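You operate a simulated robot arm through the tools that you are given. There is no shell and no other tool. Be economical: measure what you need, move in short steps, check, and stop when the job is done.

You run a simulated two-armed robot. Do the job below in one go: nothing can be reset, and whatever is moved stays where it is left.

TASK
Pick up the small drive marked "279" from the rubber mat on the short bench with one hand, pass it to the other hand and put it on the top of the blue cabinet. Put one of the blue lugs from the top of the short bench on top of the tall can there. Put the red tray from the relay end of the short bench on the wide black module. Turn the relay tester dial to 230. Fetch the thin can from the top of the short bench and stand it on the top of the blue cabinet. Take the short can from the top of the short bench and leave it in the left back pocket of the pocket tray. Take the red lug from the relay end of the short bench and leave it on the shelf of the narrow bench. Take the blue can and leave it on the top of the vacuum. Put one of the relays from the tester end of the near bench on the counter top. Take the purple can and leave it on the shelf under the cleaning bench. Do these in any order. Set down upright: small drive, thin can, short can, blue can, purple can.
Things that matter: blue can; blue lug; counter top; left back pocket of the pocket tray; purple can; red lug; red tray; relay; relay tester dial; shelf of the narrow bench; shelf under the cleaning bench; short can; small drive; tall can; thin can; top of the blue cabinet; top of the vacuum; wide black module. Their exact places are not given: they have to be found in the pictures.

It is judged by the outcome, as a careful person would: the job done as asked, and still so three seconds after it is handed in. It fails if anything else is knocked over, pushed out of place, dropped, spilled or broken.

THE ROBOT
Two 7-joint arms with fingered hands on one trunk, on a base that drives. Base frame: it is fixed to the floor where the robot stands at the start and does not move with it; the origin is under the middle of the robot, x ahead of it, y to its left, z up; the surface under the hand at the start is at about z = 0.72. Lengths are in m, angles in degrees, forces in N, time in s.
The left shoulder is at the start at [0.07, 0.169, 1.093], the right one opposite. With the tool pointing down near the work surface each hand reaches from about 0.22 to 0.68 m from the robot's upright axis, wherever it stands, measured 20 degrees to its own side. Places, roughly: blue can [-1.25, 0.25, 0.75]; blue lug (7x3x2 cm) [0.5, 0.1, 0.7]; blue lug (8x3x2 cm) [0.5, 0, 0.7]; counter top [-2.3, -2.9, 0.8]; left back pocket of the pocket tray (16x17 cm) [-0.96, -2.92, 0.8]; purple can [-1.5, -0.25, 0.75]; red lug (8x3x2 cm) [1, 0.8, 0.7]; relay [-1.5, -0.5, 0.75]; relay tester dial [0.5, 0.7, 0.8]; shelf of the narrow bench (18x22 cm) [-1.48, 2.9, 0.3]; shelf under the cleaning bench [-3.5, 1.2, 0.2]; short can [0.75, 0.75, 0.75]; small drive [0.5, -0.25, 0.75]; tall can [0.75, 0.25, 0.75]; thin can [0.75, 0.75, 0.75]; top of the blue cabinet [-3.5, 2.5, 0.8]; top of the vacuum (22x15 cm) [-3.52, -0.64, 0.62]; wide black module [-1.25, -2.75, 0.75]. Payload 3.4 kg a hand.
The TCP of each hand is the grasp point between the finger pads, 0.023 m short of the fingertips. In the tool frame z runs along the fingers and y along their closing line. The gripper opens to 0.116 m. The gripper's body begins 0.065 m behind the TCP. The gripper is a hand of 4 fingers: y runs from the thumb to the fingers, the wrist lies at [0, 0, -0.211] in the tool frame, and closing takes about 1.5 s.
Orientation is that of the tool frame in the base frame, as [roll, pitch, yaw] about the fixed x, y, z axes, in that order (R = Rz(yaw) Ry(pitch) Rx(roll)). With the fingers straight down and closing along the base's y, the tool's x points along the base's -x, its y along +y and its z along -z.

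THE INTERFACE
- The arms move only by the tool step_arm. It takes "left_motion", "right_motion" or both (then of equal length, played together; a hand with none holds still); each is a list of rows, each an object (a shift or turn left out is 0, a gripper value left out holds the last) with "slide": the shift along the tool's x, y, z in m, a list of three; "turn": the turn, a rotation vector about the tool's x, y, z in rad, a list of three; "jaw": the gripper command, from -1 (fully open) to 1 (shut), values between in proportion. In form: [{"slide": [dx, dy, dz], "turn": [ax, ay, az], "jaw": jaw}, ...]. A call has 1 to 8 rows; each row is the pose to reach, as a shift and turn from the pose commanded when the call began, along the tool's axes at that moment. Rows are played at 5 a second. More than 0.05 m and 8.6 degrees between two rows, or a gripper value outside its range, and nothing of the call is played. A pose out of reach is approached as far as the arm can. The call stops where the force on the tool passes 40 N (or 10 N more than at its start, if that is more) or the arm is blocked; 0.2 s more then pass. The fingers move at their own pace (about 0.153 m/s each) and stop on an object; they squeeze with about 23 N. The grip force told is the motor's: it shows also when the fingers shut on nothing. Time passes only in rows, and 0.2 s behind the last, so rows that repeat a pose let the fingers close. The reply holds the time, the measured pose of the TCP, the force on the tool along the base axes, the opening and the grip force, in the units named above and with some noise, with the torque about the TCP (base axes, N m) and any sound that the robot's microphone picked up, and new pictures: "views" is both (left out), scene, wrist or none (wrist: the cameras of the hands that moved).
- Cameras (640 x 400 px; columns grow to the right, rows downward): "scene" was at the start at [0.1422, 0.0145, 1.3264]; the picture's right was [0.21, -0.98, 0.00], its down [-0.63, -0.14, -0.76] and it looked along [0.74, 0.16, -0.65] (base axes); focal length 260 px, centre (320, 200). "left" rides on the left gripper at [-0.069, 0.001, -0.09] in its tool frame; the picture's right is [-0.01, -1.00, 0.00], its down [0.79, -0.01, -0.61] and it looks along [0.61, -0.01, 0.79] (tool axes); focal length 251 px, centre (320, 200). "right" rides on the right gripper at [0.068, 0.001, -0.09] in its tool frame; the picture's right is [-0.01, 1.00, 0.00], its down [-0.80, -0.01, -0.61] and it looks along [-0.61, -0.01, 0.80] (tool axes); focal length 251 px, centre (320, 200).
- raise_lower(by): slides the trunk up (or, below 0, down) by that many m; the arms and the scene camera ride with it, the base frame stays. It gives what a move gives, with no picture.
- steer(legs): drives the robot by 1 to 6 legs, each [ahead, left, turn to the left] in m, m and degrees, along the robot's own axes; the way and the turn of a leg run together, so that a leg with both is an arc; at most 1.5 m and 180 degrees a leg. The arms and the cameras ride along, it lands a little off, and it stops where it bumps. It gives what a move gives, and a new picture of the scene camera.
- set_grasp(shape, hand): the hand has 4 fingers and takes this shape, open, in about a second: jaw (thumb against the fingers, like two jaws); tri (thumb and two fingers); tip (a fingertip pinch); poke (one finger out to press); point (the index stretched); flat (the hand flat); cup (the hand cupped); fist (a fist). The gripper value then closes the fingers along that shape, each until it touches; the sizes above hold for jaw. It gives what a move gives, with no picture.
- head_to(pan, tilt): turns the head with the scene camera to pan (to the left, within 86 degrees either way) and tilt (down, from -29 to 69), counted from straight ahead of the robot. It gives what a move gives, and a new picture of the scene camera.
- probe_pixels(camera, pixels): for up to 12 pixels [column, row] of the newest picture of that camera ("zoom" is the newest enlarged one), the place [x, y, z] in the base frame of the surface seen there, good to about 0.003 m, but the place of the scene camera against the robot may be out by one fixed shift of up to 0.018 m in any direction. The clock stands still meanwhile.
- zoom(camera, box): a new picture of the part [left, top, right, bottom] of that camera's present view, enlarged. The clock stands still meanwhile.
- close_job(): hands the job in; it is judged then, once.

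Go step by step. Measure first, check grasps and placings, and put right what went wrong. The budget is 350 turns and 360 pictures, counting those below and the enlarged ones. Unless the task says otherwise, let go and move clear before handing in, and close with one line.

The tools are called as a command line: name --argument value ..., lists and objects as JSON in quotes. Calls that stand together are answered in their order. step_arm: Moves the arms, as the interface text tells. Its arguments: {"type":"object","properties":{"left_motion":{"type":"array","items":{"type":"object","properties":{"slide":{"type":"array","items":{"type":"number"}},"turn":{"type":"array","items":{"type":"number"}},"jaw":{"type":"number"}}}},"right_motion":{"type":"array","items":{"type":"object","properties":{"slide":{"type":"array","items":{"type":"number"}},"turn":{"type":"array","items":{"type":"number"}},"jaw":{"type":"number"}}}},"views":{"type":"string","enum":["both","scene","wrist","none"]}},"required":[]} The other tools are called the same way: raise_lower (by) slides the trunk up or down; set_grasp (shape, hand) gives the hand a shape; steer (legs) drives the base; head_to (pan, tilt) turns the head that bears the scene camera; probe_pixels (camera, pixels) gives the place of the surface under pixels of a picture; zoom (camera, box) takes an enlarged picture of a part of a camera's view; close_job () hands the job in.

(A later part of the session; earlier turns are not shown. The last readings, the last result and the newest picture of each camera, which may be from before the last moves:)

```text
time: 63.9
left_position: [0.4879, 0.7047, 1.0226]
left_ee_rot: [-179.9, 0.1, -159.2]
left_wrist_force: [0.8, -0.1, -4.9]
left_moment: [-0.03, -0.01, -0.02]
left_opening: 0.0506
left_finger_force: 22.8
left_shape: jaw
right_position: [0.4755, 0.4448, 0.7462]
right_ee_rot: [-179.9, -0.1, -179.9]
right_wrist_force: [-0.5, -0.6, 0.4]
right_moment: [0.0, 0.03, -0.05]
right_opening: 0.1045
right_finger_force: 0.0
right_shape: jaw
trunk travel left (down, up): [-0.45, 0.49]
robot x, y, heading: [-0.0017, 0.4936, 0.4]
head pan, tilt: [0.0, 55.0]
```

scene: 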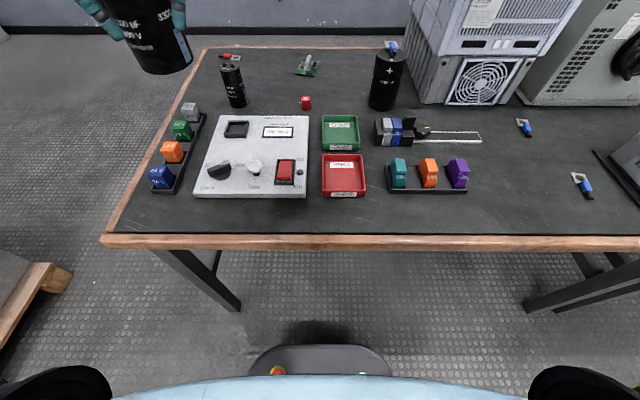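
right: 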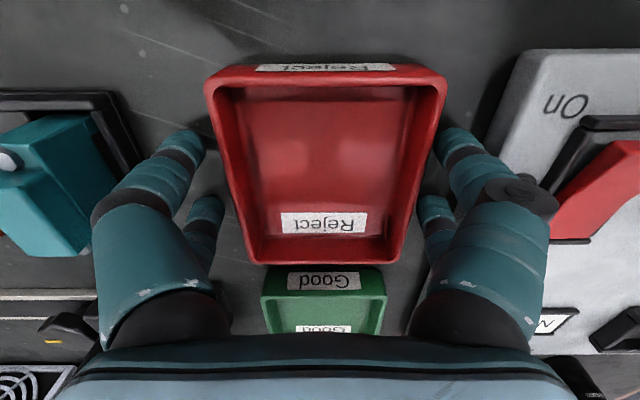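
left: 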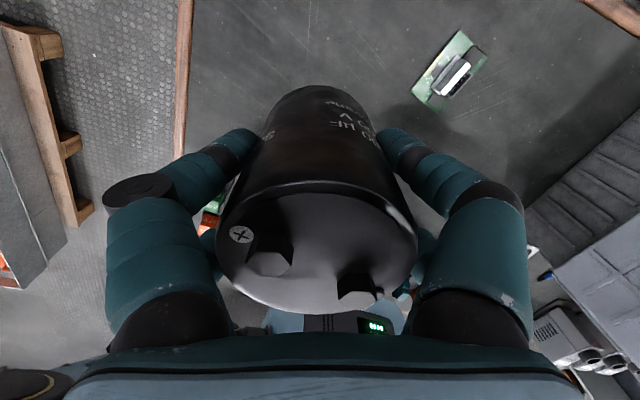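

Both sides straddled without contact. Close and lift slightly.

step_arm --right_motion '[{"slide": [0, 0.002, 0], "jaw": 0}, {"slide": [0, 0.002, 0], "jaw": 1}, {"slide": [0, 0.002, 0], "jaw": 1}, {"slide": [0, 0.002, 0], "jaw": 1}, {"slide": [0, 0.002, -0.03]}, {"slide": [0, 0.002, -0.06]}]' --views "both"

```text
time: 65.3
left_position: [0.4882, 0.7037, 1.0217]
left_ee_rot: [-180.0, 0.1, -159.3]
left_wrist_force: [-0.4, -0.1, -4.9]
left_moment: [0.01, -0.02, 0.04]
left_opening: 0.0509
left_finger_force: 23.2
left_shape: jaw
right_position: [0.4757, 0.4497, 0.8069]
right_ee_rot: [-179.9, -0.1, -179.8]
right_wrist_force: [-0.2, 0.6, -2.4]
right_moment: [0.0, 0.01, -0.01]
right_opening: 0.0796
right_finger_force: 22.9
right_shape: jaw
trunk travel left (down, up): [-0.45, 0.49]
robot x, y, heading: [-0.0021, 0.4919, 0.5]
head pan, tilt: [0.0, 55.0]
```

scene: 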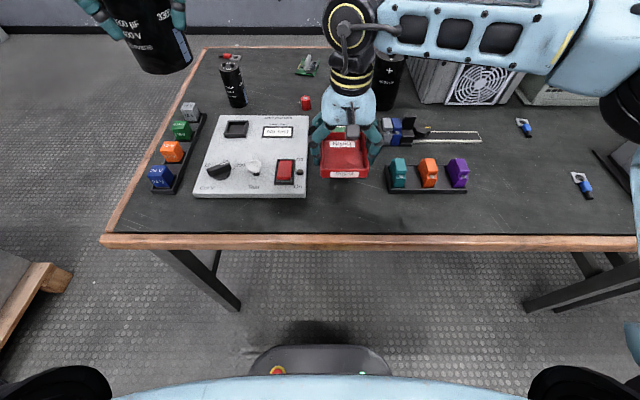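
right: 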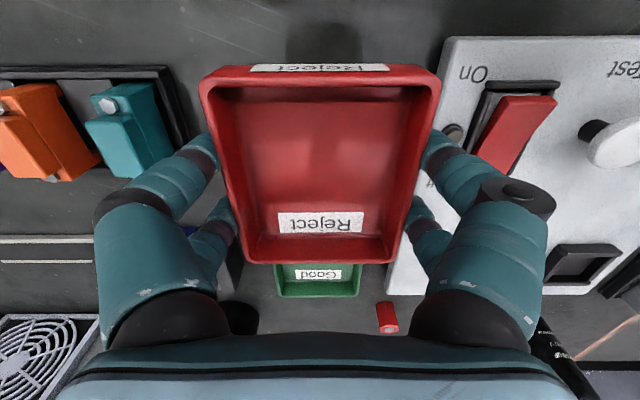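

Tray held. Raise it and look to the right/rear to plan the drive.

step_arm --right_motion '[{"slide": [0, 0, -0.05]}, {"slide": [0, 0, -0.1]}, {"slide": [0.03, -0.02, -0.13]}, {"slide": [0.06, -0.05, -0.15]}, {"slide": [0.09, -0.08, -0.17]}]' --left_motion '[{"slide": [0.03, 0, 0]}, {"slide": [0.06, 0, 0]}, {"slide": [0.09, 0, 0]}, {"slide": [0.11, 0, 0]}, {"slide": [0.11, 0, 0]}]' --views "none"

steer --legs '[[-0.35, 0, 0]]'

head_to --pan -86 --tilt 25

head_to --pan 86 --tilt 25

```text
time: 66.5
left_position: [0.3849, 0.6639, 1.0226]
left_ee_rot: [-179.7, 0.1, -159.2]
left_wrist_force: [-0.5, 0.1, -4.3]
left_moment: [0.01, -0.01, 0.0]
left_opening: 0.0506
left_finger_force: 23.0
left_shape: jaw
right_position: [0.3873, 0.3685, 0.9773]
right_ee_rot: [-180.0, 0.0, -179.7]
right_wrist_force: [-0.3, 0.1, -3.0]
right_moment: [0.01, -0.02, -0.02]
right_opening: 0.0798
right_finger_force: 22.5
right_shape: jaw
trunk travel left (down, up): [-0.45, 0.49]
robot x, y, heading: [-0.0013, 0.491, 0.1]
head pan, tilt: [0.0, 55.0]
```

```text
time: 68.7
left_position: [0.042, 0.6636, 1.0225]
left_ee_rot: [-179.8, 0.0, -159.1]
left_wrist_force: [-0.7, 0.3, -4.9]
left_moment: [0.01, -0.03, 0.01]
left_opening: 0.0505
left_finger_force: 22.9
left_shape: jaw
right_position: [0.0451, 0.369, 0.9762]
right_ee_rot: [180.0, -0.1, -179.6]
right_wrist_force: [0.0, -0.4, -2.5]
right_moment: [-0.01, 0.02, 0.0]
right_opening: 0.0796
right_finger_force: 23.0
right_shape: jaw
trunk travel left (down, up): [-0.45, 0.49]
robot x, y, heading: [-0.3435, 0.484, 0.6]
head pan, tilt: [0.0, 55.0]
```

scene: 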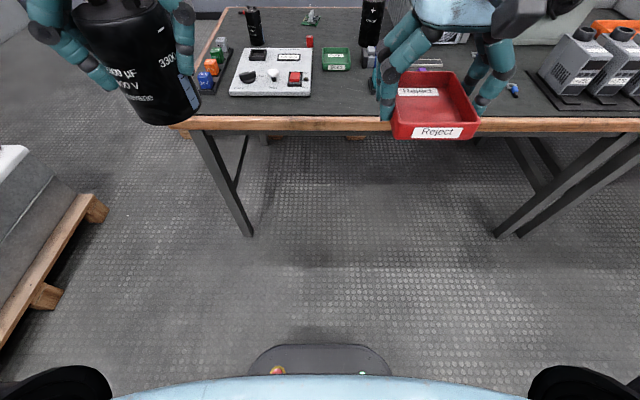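

```text
time: 70.3
left_position: [0.0438, 0.6639, 1.0225]
left_ee_rot: [-179.9, 0.1, -159.0]
left_wrist_force: [0.6, -0.2, -5.2]
left_moment: [0.0, -0.01, -0.02]
left_opening: 0.0507
left_finger_force: 22.7
left_shape: jaw
right_position: [0.0473, 0.3693, 0.9756]
right_ee_rot: [179.9, -0.1, -179.6]
right_wrist_force: [-0.5, -1.0, -1.9]
right_moment: [0.0, 0.02, -0.02]
right_opening: 0.0796
right_finger_force: 22.7
right_shape: jaw
trunk travel left (down, up): [-0.45, 0.49]
robot x, y, heading: [-0.3427, 0.4905, 0.5]
head pan, tilt: [-85.9, 25.0]
```

scene: 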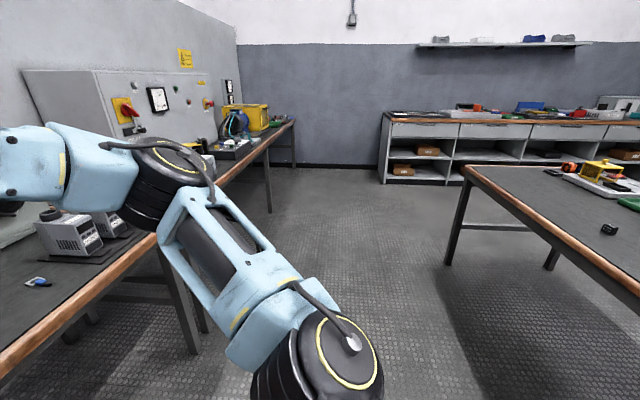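

```text
time: 72.9
left_position: [0.0425, 0.6638, 1.0236]
left_ee_rot: [-179.8, 0.1, -159.0]
left_wrist_force: [0.2, -0.4, -5.0]
left_moment: [0.04, -0.04, -0.01]
left_opening: 0.0506
left_finger_force: 22.9
left_shape: jaw
right_position: [0.0455, 0.3696, 0.9758]
right_ee_rot: [-179.9, -0.2, -179.6]
right_wrist_force: [-0.3, -0.4, -2.5]
right_moment: [-0.03, -0.04, -0.02]
right_opening: 0.0795
right_finger_force: 22.7
right_shape: jaw
trunk travel left (down, up): [-0.45, 0.49]
robot x, y, heading: [-0.3441, 0.49, 0.4]
head pan, tilt: [85.9, 25.0]
```

scene: 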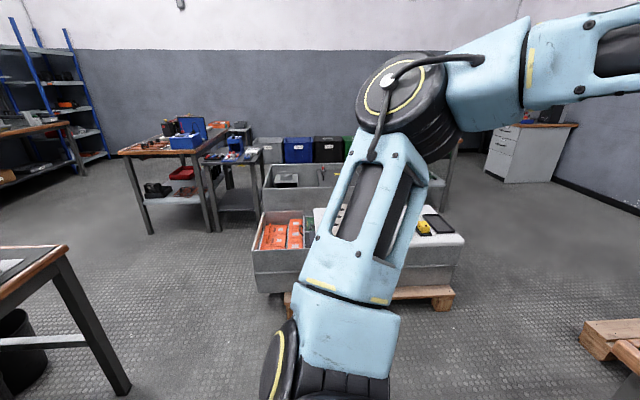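

Clear corridor to the counter at the back. Turn right 90° and advance.

steer --legs '[[0, 0, -90], [1.4, 0, 0]]'

head_to --pan -20 --tilt 25

```text
time: 83.8
left_position: [-0.1577, -1.3048, 1.0224]
left_ee_rot: [-179.8, 0.1, 110.8]
left_wrist_force: [0.1, 0.4, -5.7]
left_moment: [0.01, 0.0, 0.02]
left_opening: 0.0505
left_finger_force: 22.7
left_shape: jaw
right_position: [-0.4528, -1.3077, 0.9773]
right_ee_rot: [179.9, -0.1, 90.1]
right_wrist_force: [-0.7, 0.6, -2.4]
right_moment: [-0.01, -0.03, -0.01]
right_opening: 0.0799
right_finger_force: 23.8
right_shape: jaw
trunk travel left (down, up): [-0.45, 0.49]
robot x, y, heading: [-0.3312, -0.9192, -90.1]
head pan, tilt: [85.9, 25.0]
```

scene: 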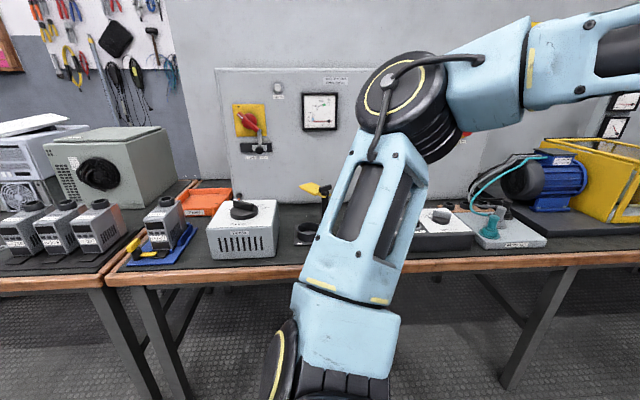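

```text
time: 85.6
left_position: [-0.1579, -1.3063, 1.0224]
left_ee_rot: [-179.8, 0.1, 110.8]
left_wrist_force: [-0.8, 0.0, -5.4]
left_moment: [0.03, 0.02, -0.01]
left_opening: 0.0506
left_finger_force: 23.3
left_shape: jaw
right_position: [-0.4538, -1.3082, 0.9769]
right_ee_rot: [179.9, -0.1, 90.2]
right_wrist_force: [0.4, 0.5, -2.9]
right_moment: [0.0, -0.02, 0.01]
right_opening: 0.0795
right_finger_force: 23.4
right_shape: jaw
trunk travel left (down, up): [-0.45, 0.49]
robot x, y, heading: [-0.3293, -0.9185, -89.8]
head pan, tilt: [-20.0, 25.0]
```

scene: 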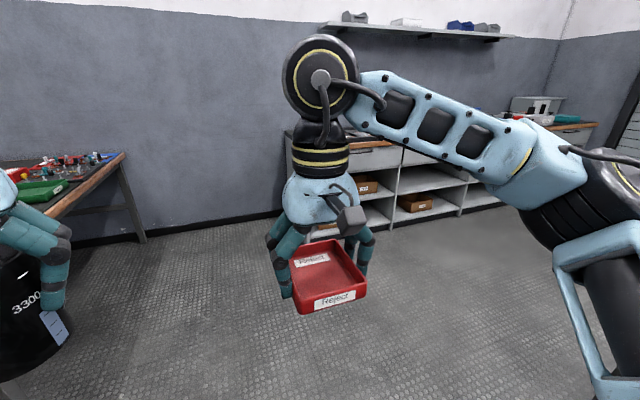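

steer --legs '[[0.9, 0, 0], [0, -0.7, 0]]'

head_to --pan 0 --tilt 35

```text
time: 93.8
left_position: [-0.8323, -2.2391, 1.0226]
left_ee_rot: [-179.9, 0.1, 111.2]
left_wrist_force: [0.1, -0.5, -5.1]
left_moment: [0.02, 0.02, -0.03]
left_opening: 0.0503
left_finger_force: 22.6
left_shape: jaw
right_position: [-1.1267, -2.2419, 0.9756]
right_ee_rot: [180.0, -0.1, 90.5]
right_wrist_force: [0.2, 0.6, -2.6]
right_moment: [0.04, 0.01, 0.02]
right_opening: 0.0798
right_finger_force: 23.3
right_shape: jaw
trunk travel left (down, up): [-0.45, 0.49]
robot x, y, heading: [-1.0087, -1.8506, -89.5]
head pan, tilt: [-20.0, 25.0]
```

scene: 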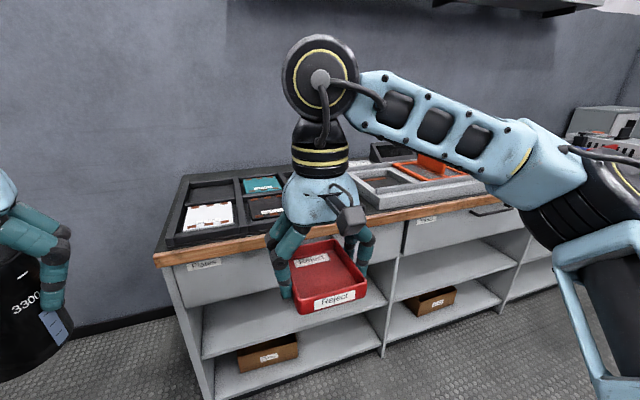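

```text
time: 94.7
left_position: [-0.8329, -2.239, 1.0228]
left_ee_rot: [-179.8, 0.2, 111.2]
left_wrist_force: [-0.5, -0.7, -4.7]
left_moment: [0.01, -0.02, 0.0]
left_opening: 0.0507
left_finger_force: 22.3
left_shape: jaw
right_position: [-1.127, -2.2425, 0.9772]
right_ee_rot: [180.0, 0.0, 90.6]
right_wrist_force: [-0.7, 0.1, -3.0]
right_moment: [0.0, -0.03, -0.01]
right_opening: 0.0796
right_finger_force: 23.0
right_shape: jaw
trunk travel left (down, up): [-0.45, 0.49]
robot x, y, heading: [-1.0079, -1.8508, -89.6]
head pan, tilt: [0.0, 35.0]
```

scene: 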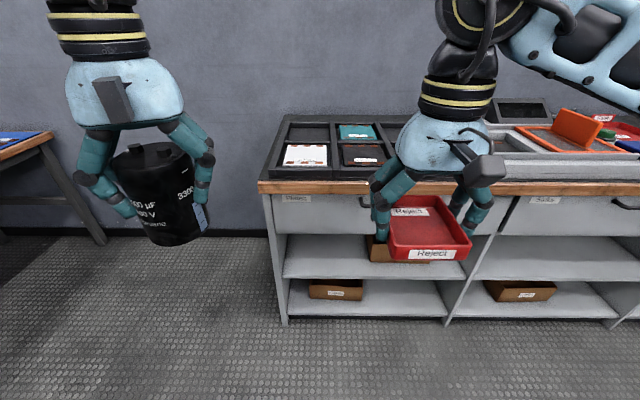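

Pocket tray is at (340,145). Raise the trunk for clearance and a better view.

raise_lower --by 0.2

steer --legs '[[0, -0.1, 0]]'

head_to --pan 0 --tilt 40

```text
time: 96.8
left_position: [-0.8312, -2.2381, 1.2232]
left_ee_rot: [-179.8, 0.1, 111.1]
left_wrist_force: [0.0, 0.7, -5.0]
left_moment: [0.01, 0.0, -0.03]
left_opening: 0.0508
left_finger_force: 22.9
left_shape: jaw
right_position: [-1.1273, -2.242, 1.1767]
right_ee_rot: [-179.9, -0.1, 90.5]
right_wrist_force: [0.0, 0.1, -2.3]
right_moment: [0.02, -0.05, -0.02]
right_opening: 0.0797
right_finger_force: 23.6
right_shape: jaw
trunk travel left (down, up): [-0.65, 0.29]
robot x, y, heading: [-1.0107, -1.8519, -89.2]
head pan, tilt: [0.0, 35.0]
```

```text
time: 98.0
left_position: [-0.9262, -2.2389, 1.2227]
left_ee_rot: [-179.6, 0.2, 111.3]
left_wrist_force: [-0.6, 0.7, -4.3]
left_moment: [0.02, -0.02, 0.02]
left_opening: 0.0503
left_finger_force: 23.1
left_shape: jaw
right_position: [-1.2222, -2.2429, 1.176]
right_ee_rot: [-180.0, -0.1, 90.7]
right_wrist_force: [0.1, 0.4, -2.6]
right_moment: [0.05, 0.02, 0.02]
right_opening: 0.0796
right_finger_force: 23.0
right_shape: jaw
trunk travel left (down, up): [-0.65, 0.29]
robot x, y, heading: [-1.1092, -1.8525, -89.2]
head pan, tilt: [0.0, 35.0]
```

scene: 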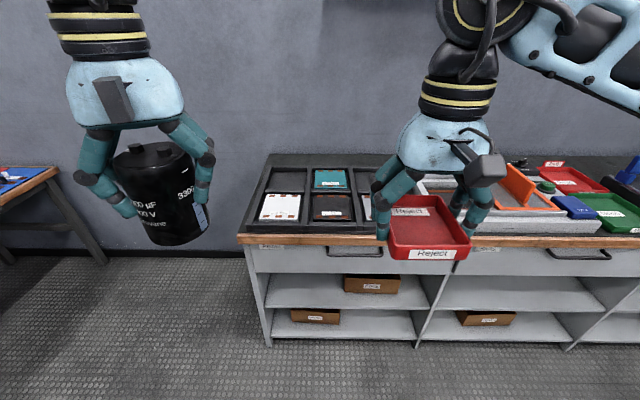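

```text
time: 98.6
left_position: [-0.9292, -2.2393, 1.2227]
left_ee_rot: [-179.7, 0.1, 111.2]
left_wrist_force: [0.0, 0.3, -5.3]
left_moment: [0.0, -0.02, 0.0]
left_opening: 0.0504
left_finger_force: 23.1
left_shape: jaw
right_position: [-1.2242, -2.2437, 1.1756]
right_ee_rot: [-180.0, -0.1, 90.7]
right_wrist_force: [-0.4, -0.3, -3.1]
right_moment: [0.01, -0.01, 0.0]
right_opening: 0.0796
right_finger_force: 22.3
right_shape: jaw
trunk travel left (down, up): [-0.65, 0.29]
robot x, y, heading: [-1.1021, -1.8545, -89.2]
head pan, tilt: [0.0, 40.0]
```

scene: 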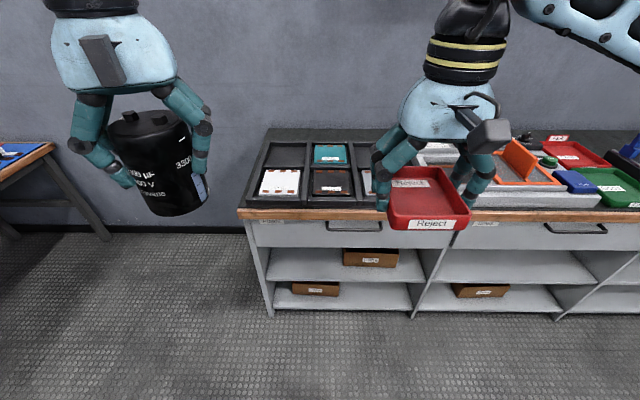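

zoom --camera "scene" --box '[230, 120, 430, 245]'

probe_pixels --camera "scene" --pixels '[[287, 157], [265, 157], [309, 157], [285, 145], [279, 182], [329, 154], [332, 182], [365, 185], [242, 213], [330, 211], [287, 166], [430, 150]]'

```text
3.20 times, centred on (330, 182) of scene
```

zoom: 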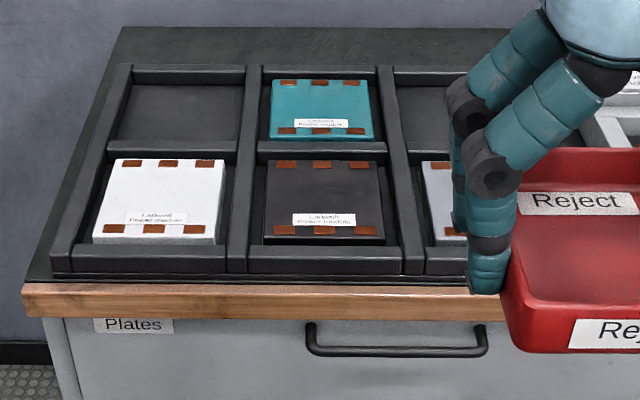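

```text
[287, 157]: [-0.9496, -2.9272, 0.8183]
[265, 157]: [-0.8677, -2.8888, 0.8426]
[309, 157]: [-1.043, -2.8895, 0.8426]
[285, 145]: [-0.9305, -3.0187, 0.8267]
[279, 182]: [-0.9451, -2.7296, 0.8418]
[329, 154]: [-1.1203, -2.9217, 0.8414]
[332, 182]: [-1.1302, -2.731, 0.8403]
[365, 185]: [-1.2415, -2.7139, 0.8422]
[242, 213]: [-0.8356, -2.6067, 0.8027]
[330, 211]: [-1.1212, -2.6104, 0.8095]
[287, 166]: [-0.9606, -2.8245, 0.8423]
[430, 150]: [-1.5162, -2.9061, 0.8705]
```

The back-left pocket (285,155) is empty at ≈(-0.955,-2.925); a black module sits front-middle at (-1.13,-2.73). Drive closer.

steer --legs '[[0.38, 0, 0]]'

head_to --pan 0 --tilt 66

```text
time: 101.1
left_position: [-0.9207, -2.6194, 1.2232]
left_ee_rot: [-179.8, 0.1, 111.5]
left_wrist_force: [0.3, 0.0, -6.1]
left_moment: [-0.02, 0.0, 0.01]
left_opening: 0.0506
left_finger_force: 23.6
left_shape: jaw
right_position: [-1.2156, -2.6274, 1.1764]
right_ee_rot: [-180.0, -0.1, 90.9]
right_wrist_force: [-0.6, -0.1, -2.9]
right_moment: [0.05, 0.02, 0.01]
right_opening: 0.08
right_finger_force: 22.8
right_shape: jaw
trunk travel left (down, up): [-0.65, 0.29]
robot x, y, heading: [-1.098, -2.2396, -88.9]
head pan, tilt: [0.0, 40.0]
```

scene: 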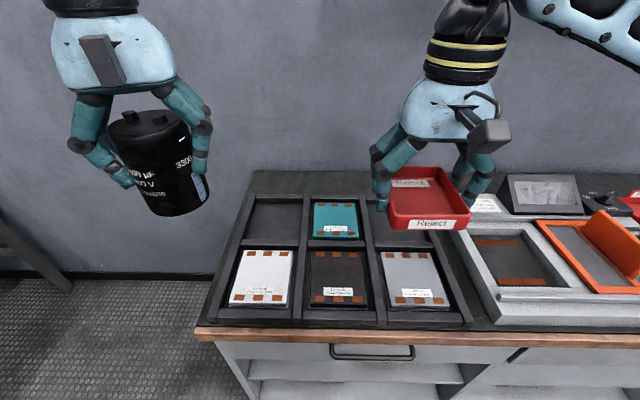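

```text
time: 102.0
left_position: [-0.921, -2.62, 1.2231]
left_ee_rot: [-179.8, 0.2, 111.5]
left_wrist_force: [-0.3, 0.2, -4.4]
left_moment: [0.0, -0.02, 0.01]
left_opening: 0.0505
left_finger_force: 22.6
left_shape: jaw
right_position: [-1.2152, -2.6263, 1.1761]
right_ee_rot: [179.9, -0.1, 90.9]
right_wrist_force: [0.1, 0.0, -3.5]
right_moment: [0.01, -0.03, 0.02]
right_opening: 0.0797
right_finger_force: 22.8
right_shape: jaw
trunk travel left (down, up): [-0.65, 0.29]
robot x, y, heading: [-1.0995, -2.2382, -89.2]
head pan, tilt: [0.0, 66.0]
```

scene: 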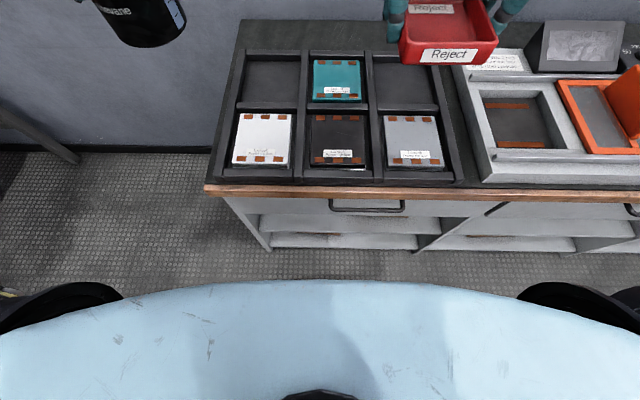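

probe_pixels --camera "scene" --pixels '[[312, 118], [364, 118], [365, 165], [310, 165], [482, 92], [540, 92], [515, 118], [270, 80], [255, 75], [294, 75], [270, 60], [270, 103]]'

zoom --camera "scene" --box '[200, 20, 640, 210]'

```text
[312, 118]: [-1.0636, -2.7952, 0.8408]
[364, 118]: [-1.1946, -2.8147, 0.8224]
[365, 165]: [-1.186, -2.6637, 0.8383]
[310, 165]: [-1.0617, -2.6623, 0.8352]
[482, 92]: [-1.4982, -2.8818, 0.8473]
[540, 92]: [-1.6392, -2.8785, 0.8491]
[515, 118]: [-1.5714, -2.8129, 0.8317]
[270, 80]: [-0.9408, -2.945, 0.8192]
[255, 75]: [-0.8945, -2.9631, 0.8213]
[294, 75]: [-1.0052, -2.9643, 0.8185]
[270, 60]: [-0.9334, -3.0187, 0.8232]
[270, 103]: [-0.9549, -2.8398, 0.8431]
```

```text
1.45 times, centred on (420, 115) of scene
```

zoom: 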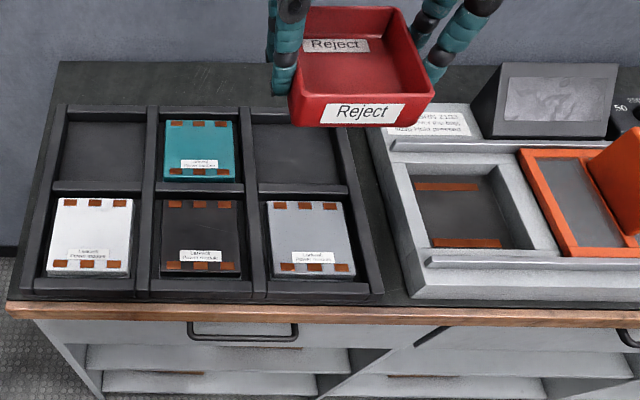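

The black module centre ≈(-1.126,-2.73). Base front should have ~0.12 m left; advance 0.09.

steer --legs '[[0.09, 0, 0]]'

```text
time: 103.1
left_position: [-0.9184, -2.7072, 1.2235]
left_ee_rot: [-179.8, 0.2, 111.6]
left_wrist_force: [-0.5, -0.7, -5.3]
left_moment: [-0.03, -0.01, -0.01]
left_opening: 0.0503
left_finger_force: 22.6
left_shape: jaw
right_position: [-1.2131, -2.7143, 1.1767]
right_ee_rot: [180.0, -0.1, 91.0]
right_wrist_force: [0.4, -0.3, -2.1]
right_moment: [-0.01, 0.01, 0.01]
right_opening: 0.0799
right_finger_force: 22.7
right_shape: jaw
trunk travel left (down, up): [-0.65, 0.29]
robot x, y, heading: [-1.0958, -2.3282, -88.9]
head pan, tilt: [0.0, 66.0]
```

scene: 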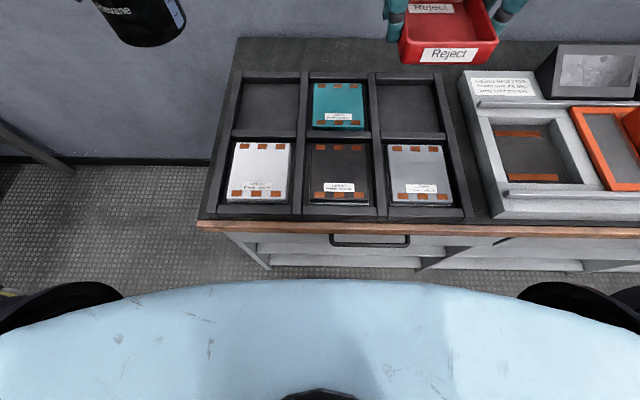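

Move the left hand over the back-left pocket.

step_arm --left_motion '[{"slide": [-0.034, -0.021, 0]}, {"slide": [-0.068, -0.042, 0]}, {"slide": [-0.103, -0.063, 0]}, {"slide": [-0.137, -0.084, 0]}, {"slide": [-0.1716, -0.1045, 0]}]' --views "wrist"

```text
time: 104.3
left_position: [-0.8982, -2.8178, 1.1921]
left_ee_rot: [-179.8, -0.1, 111.6]
left_wrist_force: [-0.5, -0.1, -4.9]
left_moment: [-0.01, 0.03, 0.05]
left_opening: 0.0501
left_finger_force: 23.0
left_shape: jaw
left hand out of reach, approached as far as the arm can: row 2, 3, 4, 5
right_position: [-1.2126, -2.7172, 1.1752]
right_ee_rot: [-179.9, -0.2, 91.0]
right_wrist_force: [-0.4, 0.9, -2.9]
right_moment: [0.01, 0.05, -0.01]
right_opening: 0.0797
right_finger_force: 23.2
right_shape: jaw
trunk travel left (down, up): [-0.65, 0.29]
robot x, y, heading: [-1.0983, -2.3258, -88.8]
head pan, tilt: [0.0, 66.0]
```

left: 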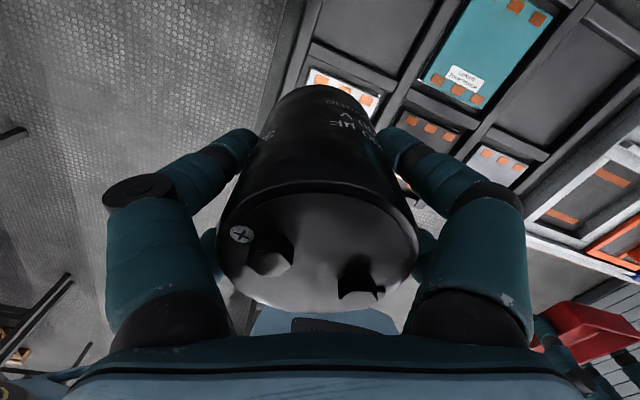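

step_arm --left_motion '[{"slide": [0, 0, 0.05]}, {"slide": [0, 0, 0.1]}, {"slide": [0, 0, 0.15]}, {"slide": [0, 0, 0.2]}, {"slide": [-0.03, -0.035, 0.2]}, {"slide": [-0.06, -0.07, 0.2]}]' --views "none"

```text
time: 105.7
left_position: [-0.9134, -2.8585, 0.9952]
left_ee_rot: [-179.7, 0.1, 111.7]
left_wrist_force: [0.2, -0.3, -3.5]
left_moment: [-0.01, -0.01, 0.04]
left_opening: 0.0497
left_finger_force: 23.0
left_shape: jaw
left hand out of reach, approached as far as the arm can: row 5, 6
right_position: [-1.2129, -2.7138, 1.1765]
right_ee_rot: [-179.9, 0.0, 91.0]
right_wrist_force: [-0.6, -0.1, -3.4]
right_moment: [0.0, 0.01, 0.0]
right_opening: 0.0795
right_finger_force: 23.2
right_shape: jaw
trunk travel left (down, up): [-0.65, 0.29]
robot x, y, heading: [-1.0977, -2.3274, -88.8]
head pan, tilt: [0.0, 66.0]
```

Try rotating the hand back to align with the body and push on.

step_arm --left_motion '[{"turn": [0, 0, 0.14]}, {"turn": [0, 0, 0.28]}, {"turn": [0, 0, 0.42]}, {"turn": [0, 0, 0.56]}, {"slide": [-0.02, -0.025, 0], "turn": [0, 0, 0.56]}, {"slide": [-0.04, -0.05, 0], "turn": [0, 0, 0.56]}]' --views "none"

```text
time: 107.1
left_position: [-0.9148, -2.8592, 0.9963]
left_ee_rot: [-179.9, 0.2, 79.3]
left_wrist_force: [0.2, 0.0, -4.2]
left_moment: [0.03, 0.01, 0.03]
left_opening: 0.0499
left_finger_force: 22.8
left_shape: jaw
left hand out of reach, approached as far as the arm can: row 5, 6
right_position: [-1.2145, -2.717, 1.176]
right_ee_rot: [180.0, -0.1, 91.0]
right_wrist_force: [0.2, -0.3, -2.8]
right_moment: [0.02, 0.0, -0.02]
right_opening: 0.0799
right_finger_force: 22.9
right_shape: jaw
trunk travel left (down, up): [-0.65, 0.29]
robot x, y, heading: [-1.1019, -2.3285, -88.8]
head pan, tilt: [0.0, 66.0]
```

Yaw doesn't matter. Test whether a more outward position reaches farther.

step_arm --left_motion '[{"slide": [0.009, 0.047, 0]}, {"slide": [0.018, 0.094, 0]}, {"slide": [0.022, 0.118, 0]}, {"slide": [-0.02, 0.126, 0]}, {"slide": [-0.06, 0.134, 0]}, {"slide": [-0.1, 0.142, 0]}]' --views "none"

head_to --pan 60 --tilt 25

```text
time: 108.5
left_position: [-0.7871, -2.9178, 1.0004]
left_ee_rot: [-179.9, 0.2, 79.5]
left_wrist_force: [0.2, 0.1, -4.4]
left_moment: [0.0, 0.01, -0.01]
left_opening: 0.0498
left_finger_force: 22.9
left_shape: jaw
left hand out of reach, approached as far as the arm can: row 5, 6
right_position: [-1.2133, -2.7144, 1.1763]
right_ee_rot: [180.0, 0.0, 91.0]
right_wrist_force: [-0.7, 0.2, -3.1]
right_moment: [-0.01, -0.03, -0.03]
right_opening: 0.0797
right_finger_force: 22.5
right_shape: jaw
trunk travel left (down, up): [-0.65, 0.29]
robot x, y, heading: [-1.1008, -2.3261, -88.6]
head pan, tilt: [0.0, 66.0]
```

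```text
time: 109.8
left_position: [-0.7864, -2.9193, 0.9994]
left_ee_rot: [-179.9, 0.2, 79.5]
left_wrist_force: [0.4, 0.1, -5.1]
left_moment: [0.01, 0.02, 0.01]
left_opening: 0.0498
left_finger_force: 22.9
left_shape: jaw
right_position: [-1.2134, -2.7165, 1.1756]
right_ee_rot: [-179.9, -0.1, 91.1]
right_wrist_force: [0.0, -0.2, -2.1]
right_moment: [-0.01, 0.01, 0.02]
right_opening: 0.0795
right_finger_force: 23.1
right_shape: jaw
trunk travel left (down, up): [-0.65, 0.29]
robot x, y, heading: [-1.0991, -2.3274, -88.9]
head pan, tilt: [60.0, 25.0]
```

scene: 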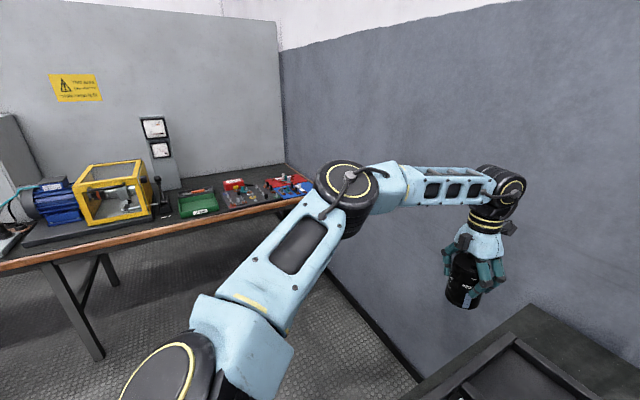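

Outward reach is better (0.59 ahead at 0.31 left). Shift the robot right 0.14 so the pocket lies more to its left.

steer --legs '[[0, -0.14, 0]]'

step_arm --left_motion '[{"slide": [0.005, -0.022, 0.03]}]' --views "wrist"

head_to --pan 15 --tilt 60

```text
time: 111.1
left_position: [-0.9289, -2.9199, 0.9992]
left_ee_rot: [-179.8, 0.3, 79.6]
left_wrist_force: [-0.1, 0.4, -6.0]
left_moment: [-0.02, 0.03, 0.01]
left_opening: 0.0498
left_finger_force: 22.4
left_shape: jaw
right_position: [-1.3555, -2.7191, 1.1761]
right_ee_rot: [-179.9, -0.1, 91.1]
right_wrist_force: [1.0, -1.1, -3.1]
right_moment: [-0.03, -0.02, 0.0]
right_opening: 0.0796
right_finger_force: 23.1
right_shape: jaw
trunk travel left (down, up): [-0.65, 0.29]
robot x, y, heading: [-1.2416, -2.3298, -88.8]
head pan, tilt: [60.0, 25.0]
```

scene: 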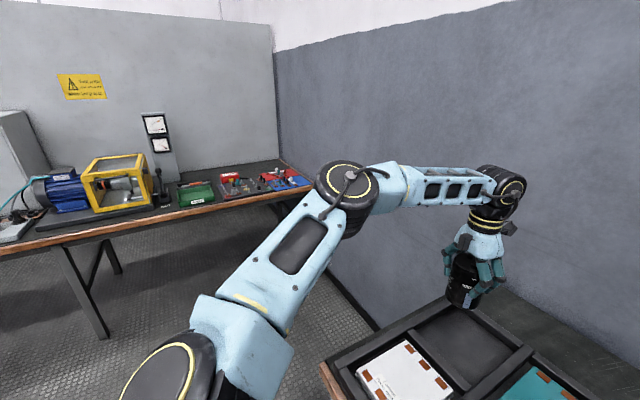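

```text
time: 111.5
left_position: [-0.9475, -2.9105, 0.9696]
left_ee_rot: [-179.8, 0.2, 79.6]
left_wrist_force: [0.8, 1.4, -4.9]
left_moment: [0.0, 0.01, -0.02]
left_opening: 0.0497
left_finger_force: 23.2
left_shape: jaw
right_position: [-1.3566, -2.7198, 1.1757]
right_ee_rot: [-179.9, -0.1, 91.1]
right_wrist_force: [0.1, -0.3, -2.9]
right_moment: [0.02, 0.04, 0.0]
right_opening: 0.0797
right_finger_force: 23.4
right_shape: jaw
trunk travel left (down, up): [-0.65, 0.29]
robot x, y, heading: [-1.2436, -2.3292, -88.6]
head pan, tilt: [60.0, 25.0]
```

left: 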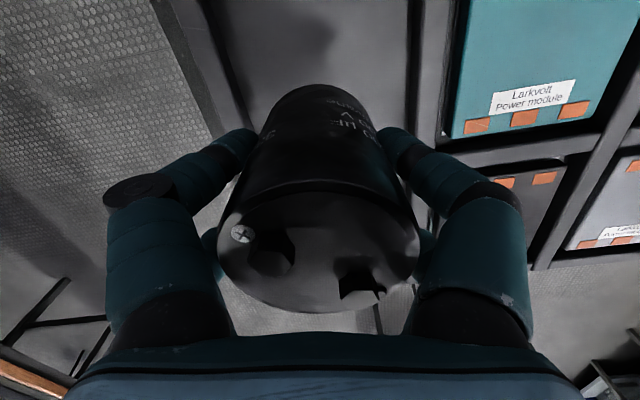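

```text
time: 112.6
left_position: [-0.9484, -2.9121, 0.9703]
left_ee_rot: [-179.8, 0.2, 79.6]
left_wrist_force: [0.6, -0.2, -4.5]
left_moment: [-0.02, -0.02, 0.01]
left_opening: 0.0497
left_finger_force: 22.9
left_shape: jaw
right_position: [-1.3565, -2.7194, 1.1751]
right_ee_rot: [-179.9, -0.1, 91.0]
right_wrist_force: [0.4, -0.9, -2.8]
right_moment: [0.02, -0.01, 0.03]
right_opening: 0.0796
right_finger_force: 23.0
right_shape: jaw
trunk travel left (down, up): [-0.65, 0.29]
robot x, y, heading: [-1.242, -2.3325, -89.0]
head pan, tilt: [15.0, 60.0]
```

scene: 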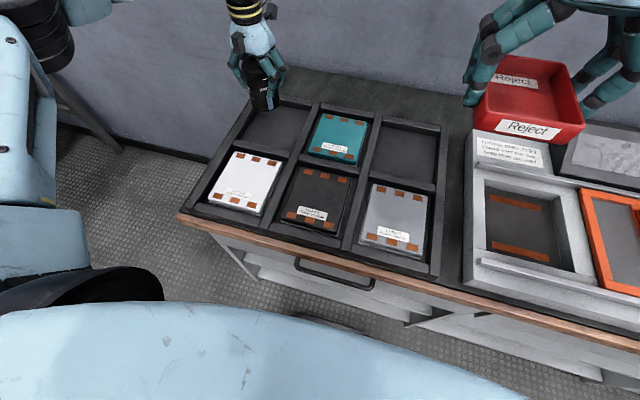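

probe_pixels --camera "left" --pixels '[[320, 40], [300, 70], [205, 60], [235, 90], [412, 80], [422, 80], [425, 200], [330, 330], [370, 330], [175, 60]]'

```text
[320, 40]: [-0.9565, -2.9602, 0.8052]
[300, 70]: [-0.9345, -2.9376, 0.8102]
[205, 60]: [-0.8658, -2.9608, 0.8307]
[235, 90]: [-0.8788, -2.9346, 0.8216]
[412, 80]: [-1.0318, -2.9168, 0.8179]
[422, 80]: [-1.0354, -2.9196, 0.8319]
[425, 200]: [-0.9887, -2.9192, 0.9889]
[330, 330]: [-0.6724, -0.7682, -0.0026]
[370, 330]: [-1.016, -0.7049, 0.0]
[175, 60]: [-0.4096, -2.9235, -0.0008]
```

Pocket x −1.03…−0.875, floor ≈0.806; can is centred. Lower it.

step_arm --left_motion '[{"slide": [0, 0, 0.04]}, {"slide": [0, 0, 0.08]}, {"slide": [0, 0, 0.09]}, {"slide": [0, 0, 0.095]}]' --views "none"

```text
time: 113.6
left_position: [-0.944, -2.8889, 0.8834]
left_ee_rot: [-179.8, 0.4, 79.7]
left_wrist_force: [0.2, 0.8, -5.5]
left_moment: [0.03, 0.01, -0.02]
left_opening: 0.0499
left_finger_force: 22.6
left_shape: jaw
left hand out of reach, approached as far as the arm can: row 1, 2, 3, 4
right_position: [-1.3565, -2.7196, 1.1771]
right_ee_rot: [-179.9, -0.2, 91.1]
right_wrist_force: [-0.2, 0.2, -3.1]
right_moment: [-0.01, 0.02, 0.03]
right_opening: 0.0796
right_finger_force: 22.8
right_shape: jaw
trunk travel left (down, up): [-0.65, 0.29]
robot x, y, heading: [-1.243, -2.3247, -88.7]
head pan, tilt: [15.0, 60.0]
```

Arm lowering drifts; go back up and use the trunk to lower instead.

step_arm --left_motion '[{"slide": [0, 0, -0.045]}, {"slide": [-0.01, 0, -0.09]}, {"slide": [-0.028, -0.0012, -0.09]}]' --views "none"

```text
time: 114.4
left_position: [-0.9495, -2.9146, 0.9724]
left_ee_rot: [-179.9, 0.2, 79.5]
left_wrist_force: [-0.5, -0.6, -4.2]
left_moment: [0.01, 0.02, -0.04]
left_opening: 0.0497
left_finger_force: 23.6
left_shape: jaw
right_position: [-1.3572, -2.7201, 1.1754]
right_ee_rot: [-179.8, -0.1, 91.1]
right_wrist_force: [0.3, 0.3, -3.2]
right_moment: [0.02, -0.01, 0.02]
right_opening: 0.0796
right_finger_force: 22.7
right_shape: jaw
trunk travel left (down, up): [-0.65, 0.29]
robot x, y, heading: [-1.2413, -2.3271, -88.7]
head pan, tilt: [15.0, 60.0]
```

raise_lower --by -0.095

step_arm --left_motion '[{"slide": [0, 0, 0.003]}, {"slide": [0, 0, 0.006]}]' --views "none"

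```text
time: 115.7
left_position: [-0.9507, -2.914, 0.8779]
left_ee_rot: [-179.7, 0.5, 79.6]
left_wrist_force: [0.2, -0.5, -4.5]
left_moment: [-0.01, 0.0, -0.01]
left_opening: 0.0497
left_finger_force: 23.4
left_shape: jaw
right_position: [-1.3563, -2.7179, 1.0809]
right_ee_rot: [-179.9, -0.1, 91.1]
right_wrist_force: [0.1, -0.3, -3.4]
right_moment: [-0.04, 0.02, 0.0]
right_opening: 0.0797
right_finger_force: 23.1
right_shape: jaw
trunk travel left (down, up): [-0.555, 0.385]
robot x, y, heading: [-1.2431, -2.3244, -88.7]
head pan, tilt: [15.0, 60.0]
```

```text
time: 116.3
left_position: [-0.9492, -2.9137, 0.8724]
left_ee_rot: [-180.0, 0.5, 79.6]
left_wrist_force: [0.4, -1.6, -1.0]
left_moment: [0.02, -0.03, -0.04]
left_opening: 0.0498
left_finger_force: 22.5
left_shape: jaw
right_position: [-1.358, -2.7189, 1.081]
right_ee_rot: [-179.9, -0.1, 91.1]
right_wrist_force: [0.3, -0.5, -3.1]
right_moment: [0.0, 0.0, -0.04]
right_opening: 0.0794
right_finger_force: 22.8
right_shape: jaw
trunk travel left (down, up): [-0.555, 0.385]
robot x, y, heading: [-1.2428, -2.3286, -88.8]
head pan, tilt: [15.0, 60.0]
```

Contact starting (weight offloads). Settle 1.5 mm more, open, then check before lifting.

step_arm --left_motion '[{"slide": [0, 0, 0.0015]}, {"slide": [0, 0, 0.0015], "jaw": 0}, {"slide": [0, 0, 0.0015], "jaw": -0.9}, {"slide": [0, 0, 0.0015], "jaw": -0.9}]' --views "both"

```text
time: 117.3
left_position: [-0.9488, -2.9125, 0.8721]
left_ee_rot: [-179.9, 0.6, 79.6]
left_wrist_force: [-0.4, -0.1, -1.0]
left_moment: [-0.02, -0.01, 0.04]
left_opening: 0.1098
left_finger_force: 0.1
left_shape: jaw
right_position: [-1.3574, -2.7192, 1.0815]
right_ee_rot: [179.9, -0.2, 91.1]
right_wrist_force: [1.0, 1.0, -1.6]
right_moment: [-0.03, 0.0, 0.0]
right_opening: 0.0798
right_finger_force: 22.6
right_shape: jaw
trunk travel left (down, up): [-0.555, 0.385]
robot x, y, heading: [-1.2425, -2.3268, -88.9]
head pan, tilt: [15.0, 60.0]
```

scene: 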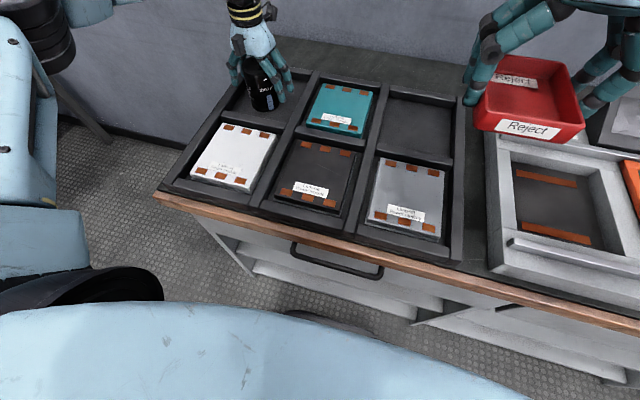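
left: 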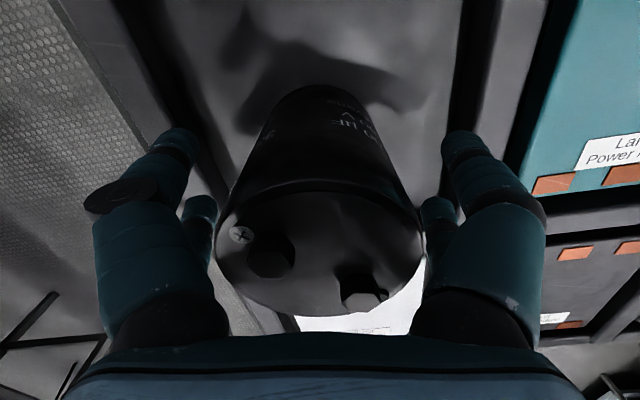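

Can stands in the pocket. Lift the left hand clear.

step_arm --left_motion '[{"slide": [0, 0, -0.04]}, {"slide": [0, 0, -0.08]}, {"slide": [0, 0, -0.12]}, {"slide": [0.03, 0.02, -0.15]}, {"slide": [0.07, 0.02, -0.17]}, {"slide": [0.11, 0.02, -0.17]}]' --views "none"

zoom --camera "scene" --box '[160, 20, 480, 240]'

```text
time: 118.7
left_position: [-0.909, -2.803, 1.0429]
left_ee_rot: [-179.7, 0.6, 79.6]
left_wrist_force: [0.2, -0.4, -0.5]
left_moment: [0.0, 0.02, 0.0]
left_opening: 0.11
left_finger_force: 0.0
left_shape: jaw
right_position: [-1.3572, -2.7158, 1.0816]
right_ee_rot: [-179.9, 0.0, 91.1]
right_wrist_force: [0.0, -0.6, -4.2]
right_moment: [-0.03, 0.01, 0.01]
right_opening: 0.0798
right_finger_force: 23.6
right_shape: jaw
trunk travel left (down, up): [-0.555, 0.385]
robot x, y, heading: [-1.2455, -2.3256, -88.8]
head pan, tilt: [15.0, 60.0]
```

```text
1.82 times, centred on (320, 130) of scene
```

zoom: 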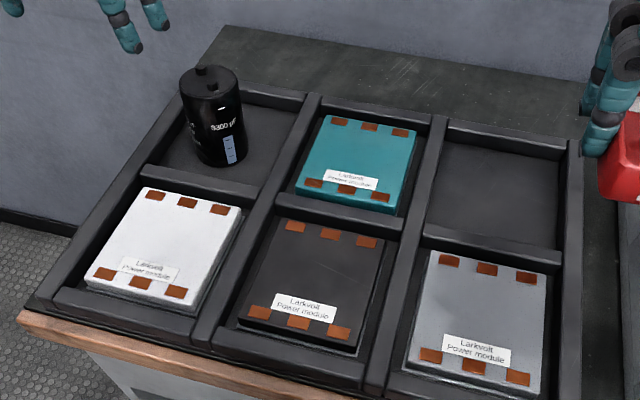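

Short can done. Measure the black module relative to the can (scene), then shift the robot left for the right hand.

probe_pixels --camera "zoom" --pixels '[[212, 92], [280, 225], [392, 245], [355, 350], [245, 325], [325, 280], [450, 260], [330, 60]]'

steer --legs '[[0, 0.24, 0]]'

```text
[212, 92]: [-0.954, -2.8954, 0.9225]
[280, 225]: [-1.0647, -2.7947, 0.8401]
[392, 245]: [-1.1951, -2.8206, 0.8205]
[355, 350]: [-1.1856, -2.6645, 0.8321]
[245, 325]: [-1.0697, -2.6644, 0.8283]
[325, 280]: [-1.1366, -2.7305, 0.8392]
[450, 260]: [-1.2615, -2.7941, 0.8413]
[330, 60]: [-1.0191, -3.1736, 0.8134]
```

```text
time: 120.5
left_position: [-0.6701, -2.7996, 1.0432]
left_ee_rot: [-179.9, 0.5, 79.7]
left_wrist_force: [-0.7, 0.5, 0.3]
left_moment: [-0.03, 0.0, 0.0]
left_opening: 0.1103
left_finger_force: 0.1
left_shape: jaw
right_position: [-1.1195, -2.714, 1.0817]
right_ee_rot: [180.0, -0.1, 91.3]
right_wrist_force: [0.3, -0.1, -3.0]
right_moment: [-0.01, 0.02, 0.02]
right_opening: 0.0796
right_finger_force: 22.6
right_shape: jaw
trunk travel left (down, up): [-0.555, 0.385]
robot x, y, heading: [-1.006, -2.3246, -88.4]
head pan, tilt: [15.0, 60.0]
```

scene: 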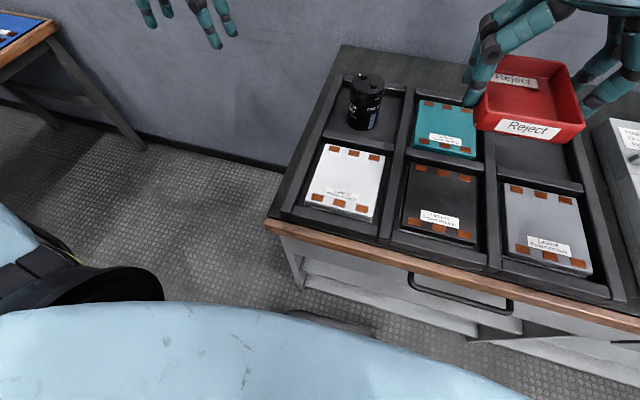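

Lower the tray over the black module, stopping just above.

step_arm --right_motion '[{"slide": [-0.008, -0.004, 0.045]}, {"slide": [-0.016, -0.0075, 0.09]}, {"slide": [-0.016, -0.0075, 0.135]}, {"slide": [-0.016, -0.0075, 0.18]}, {"slide": [-0.016, -0.0075, 0.21]}]' --views "both"

```text
time: 121.7
left_position: [-0.6699, -2.7999, 1.0415]
left_ee_rot: [-179.8, 0.6, 79.7]
left_wrist_force: [0.2, -0.4, 0.2]
left_moment: [-0.03, -0.01, -0.03]
left_opening: 0.11
left_finger_force: 0.1
left_shape: jaw
right_position: [-1.1283, -2.73, 0.8712]
right_ee_rot: [-180.0, -0.1, 91.2]
right_wrist_force: [0.1, -0.3, -2.8]
right_moment: [0.01, 0.02, 0.02]
right_opening: 0.0796
right_finger_force: 22.8
right_shape: jaw
trunk travel left (down, up): [-0.555, 0.385]
robot x, y, heading: [-1.0099, -2.3239, -88.6]
head pan, tilt: [15.0, 60.0]
```

scene: 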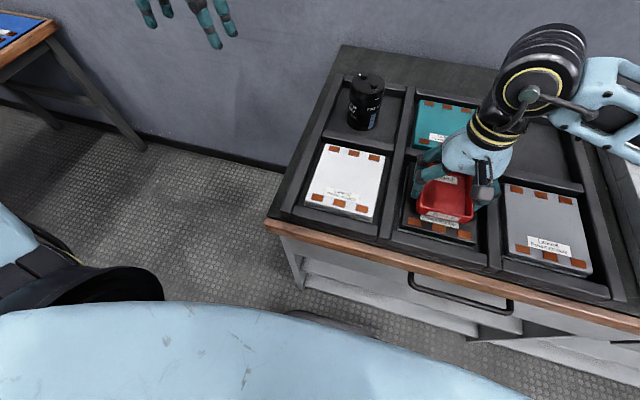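
right: 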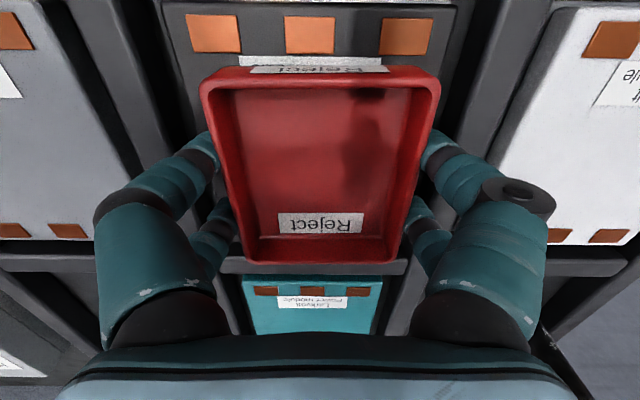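

probe_pixels --camera "right" --pixels '[[175, 40], [440, 40], [310, 50], [310, 8], [225, 258], [410, 264], [145, 80], [265, 72]]'

```text
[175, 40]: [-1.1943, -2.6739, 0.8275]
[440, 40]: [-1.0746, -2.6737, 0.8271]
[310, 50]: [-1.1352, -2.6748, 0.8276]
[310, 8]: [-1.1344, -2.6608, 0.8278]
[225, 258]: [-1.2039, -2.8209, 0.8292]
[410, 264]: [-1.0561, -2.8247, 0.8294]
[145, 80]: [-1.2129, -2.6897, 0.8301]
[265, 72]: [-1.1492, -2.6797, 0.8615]
```

Module centre (-1.133,-2.727), top 0.8275. Small correction and set down.

step_arm --right_motion '[{"slide": [0.003, -0.005, 0.005]}, {"slide": [0.003, -0.005, 0.012]}, {"slide": [0.003, -0.005, 0.016]}]' --views "none"

```text
time: 122.5
left_position: [-0.6706, -2.7995, 1.0429]
left_ee_rot: [-179.9, 0.6, 79.8]
left_wrist_force: [0.3, -0.3, -0.2]
left_moment: [0.01, -0.01, 0.0]
left_opening: 0.11
left_finger_force: 0.0
left_shape: jaw
right_position: [-1.1321, -2.7256, 0.8553]
right_ee_rot: [180.0, 0.0, 91.3]
right_wrist_force: [0.4, -0.7, -3.1]
right_moment: [0.0, 0.0, -0.01]
right_opening: 0.0797
right_finger_force: 22.8
right_shape: jaw
trunk travel left (down, up): [-0.555, 0.385]
robot x, y, heading: [-1.0053, -2.3231, -88.7]
head pan, tilt: [15.0, 60.0]
```

step_arm --right_motion '[{"slide": [0, 0, 0.002]}, {"slide": [0, 0, 0.0035]}]' --views "none"

```text
time: 123.1
left_position: [-0.6701, -2.7982, 1.0436]
left_ee_rot: [-180.0, 0.7, 79.6]
left_wrist_force: [-1.0, -0.4, 0.5]
left_moment: [0.01, 0.01, -0.01]
left_opening: 0.1103
left_finger_force: 0.0
left_shape: jaw
right_position: [-1.1323, -2.7255, 0.8539]
right_ee_rot: [180.0, 0.3, 91.3]
right_wrist_force: [-1.8, -4.0, 20.7]
right_moment: [0.0, 0.09, 0.01]
right_opening: 0.0794
right_finger_force: 23.3
right_shape: jaw
trunk travel left (down, up): [-0.555, 0.385]
robot x, y, heading: [-1.0101, -2.3253, -88.6]
head pan, tilt: [15.0, 60.0]
```

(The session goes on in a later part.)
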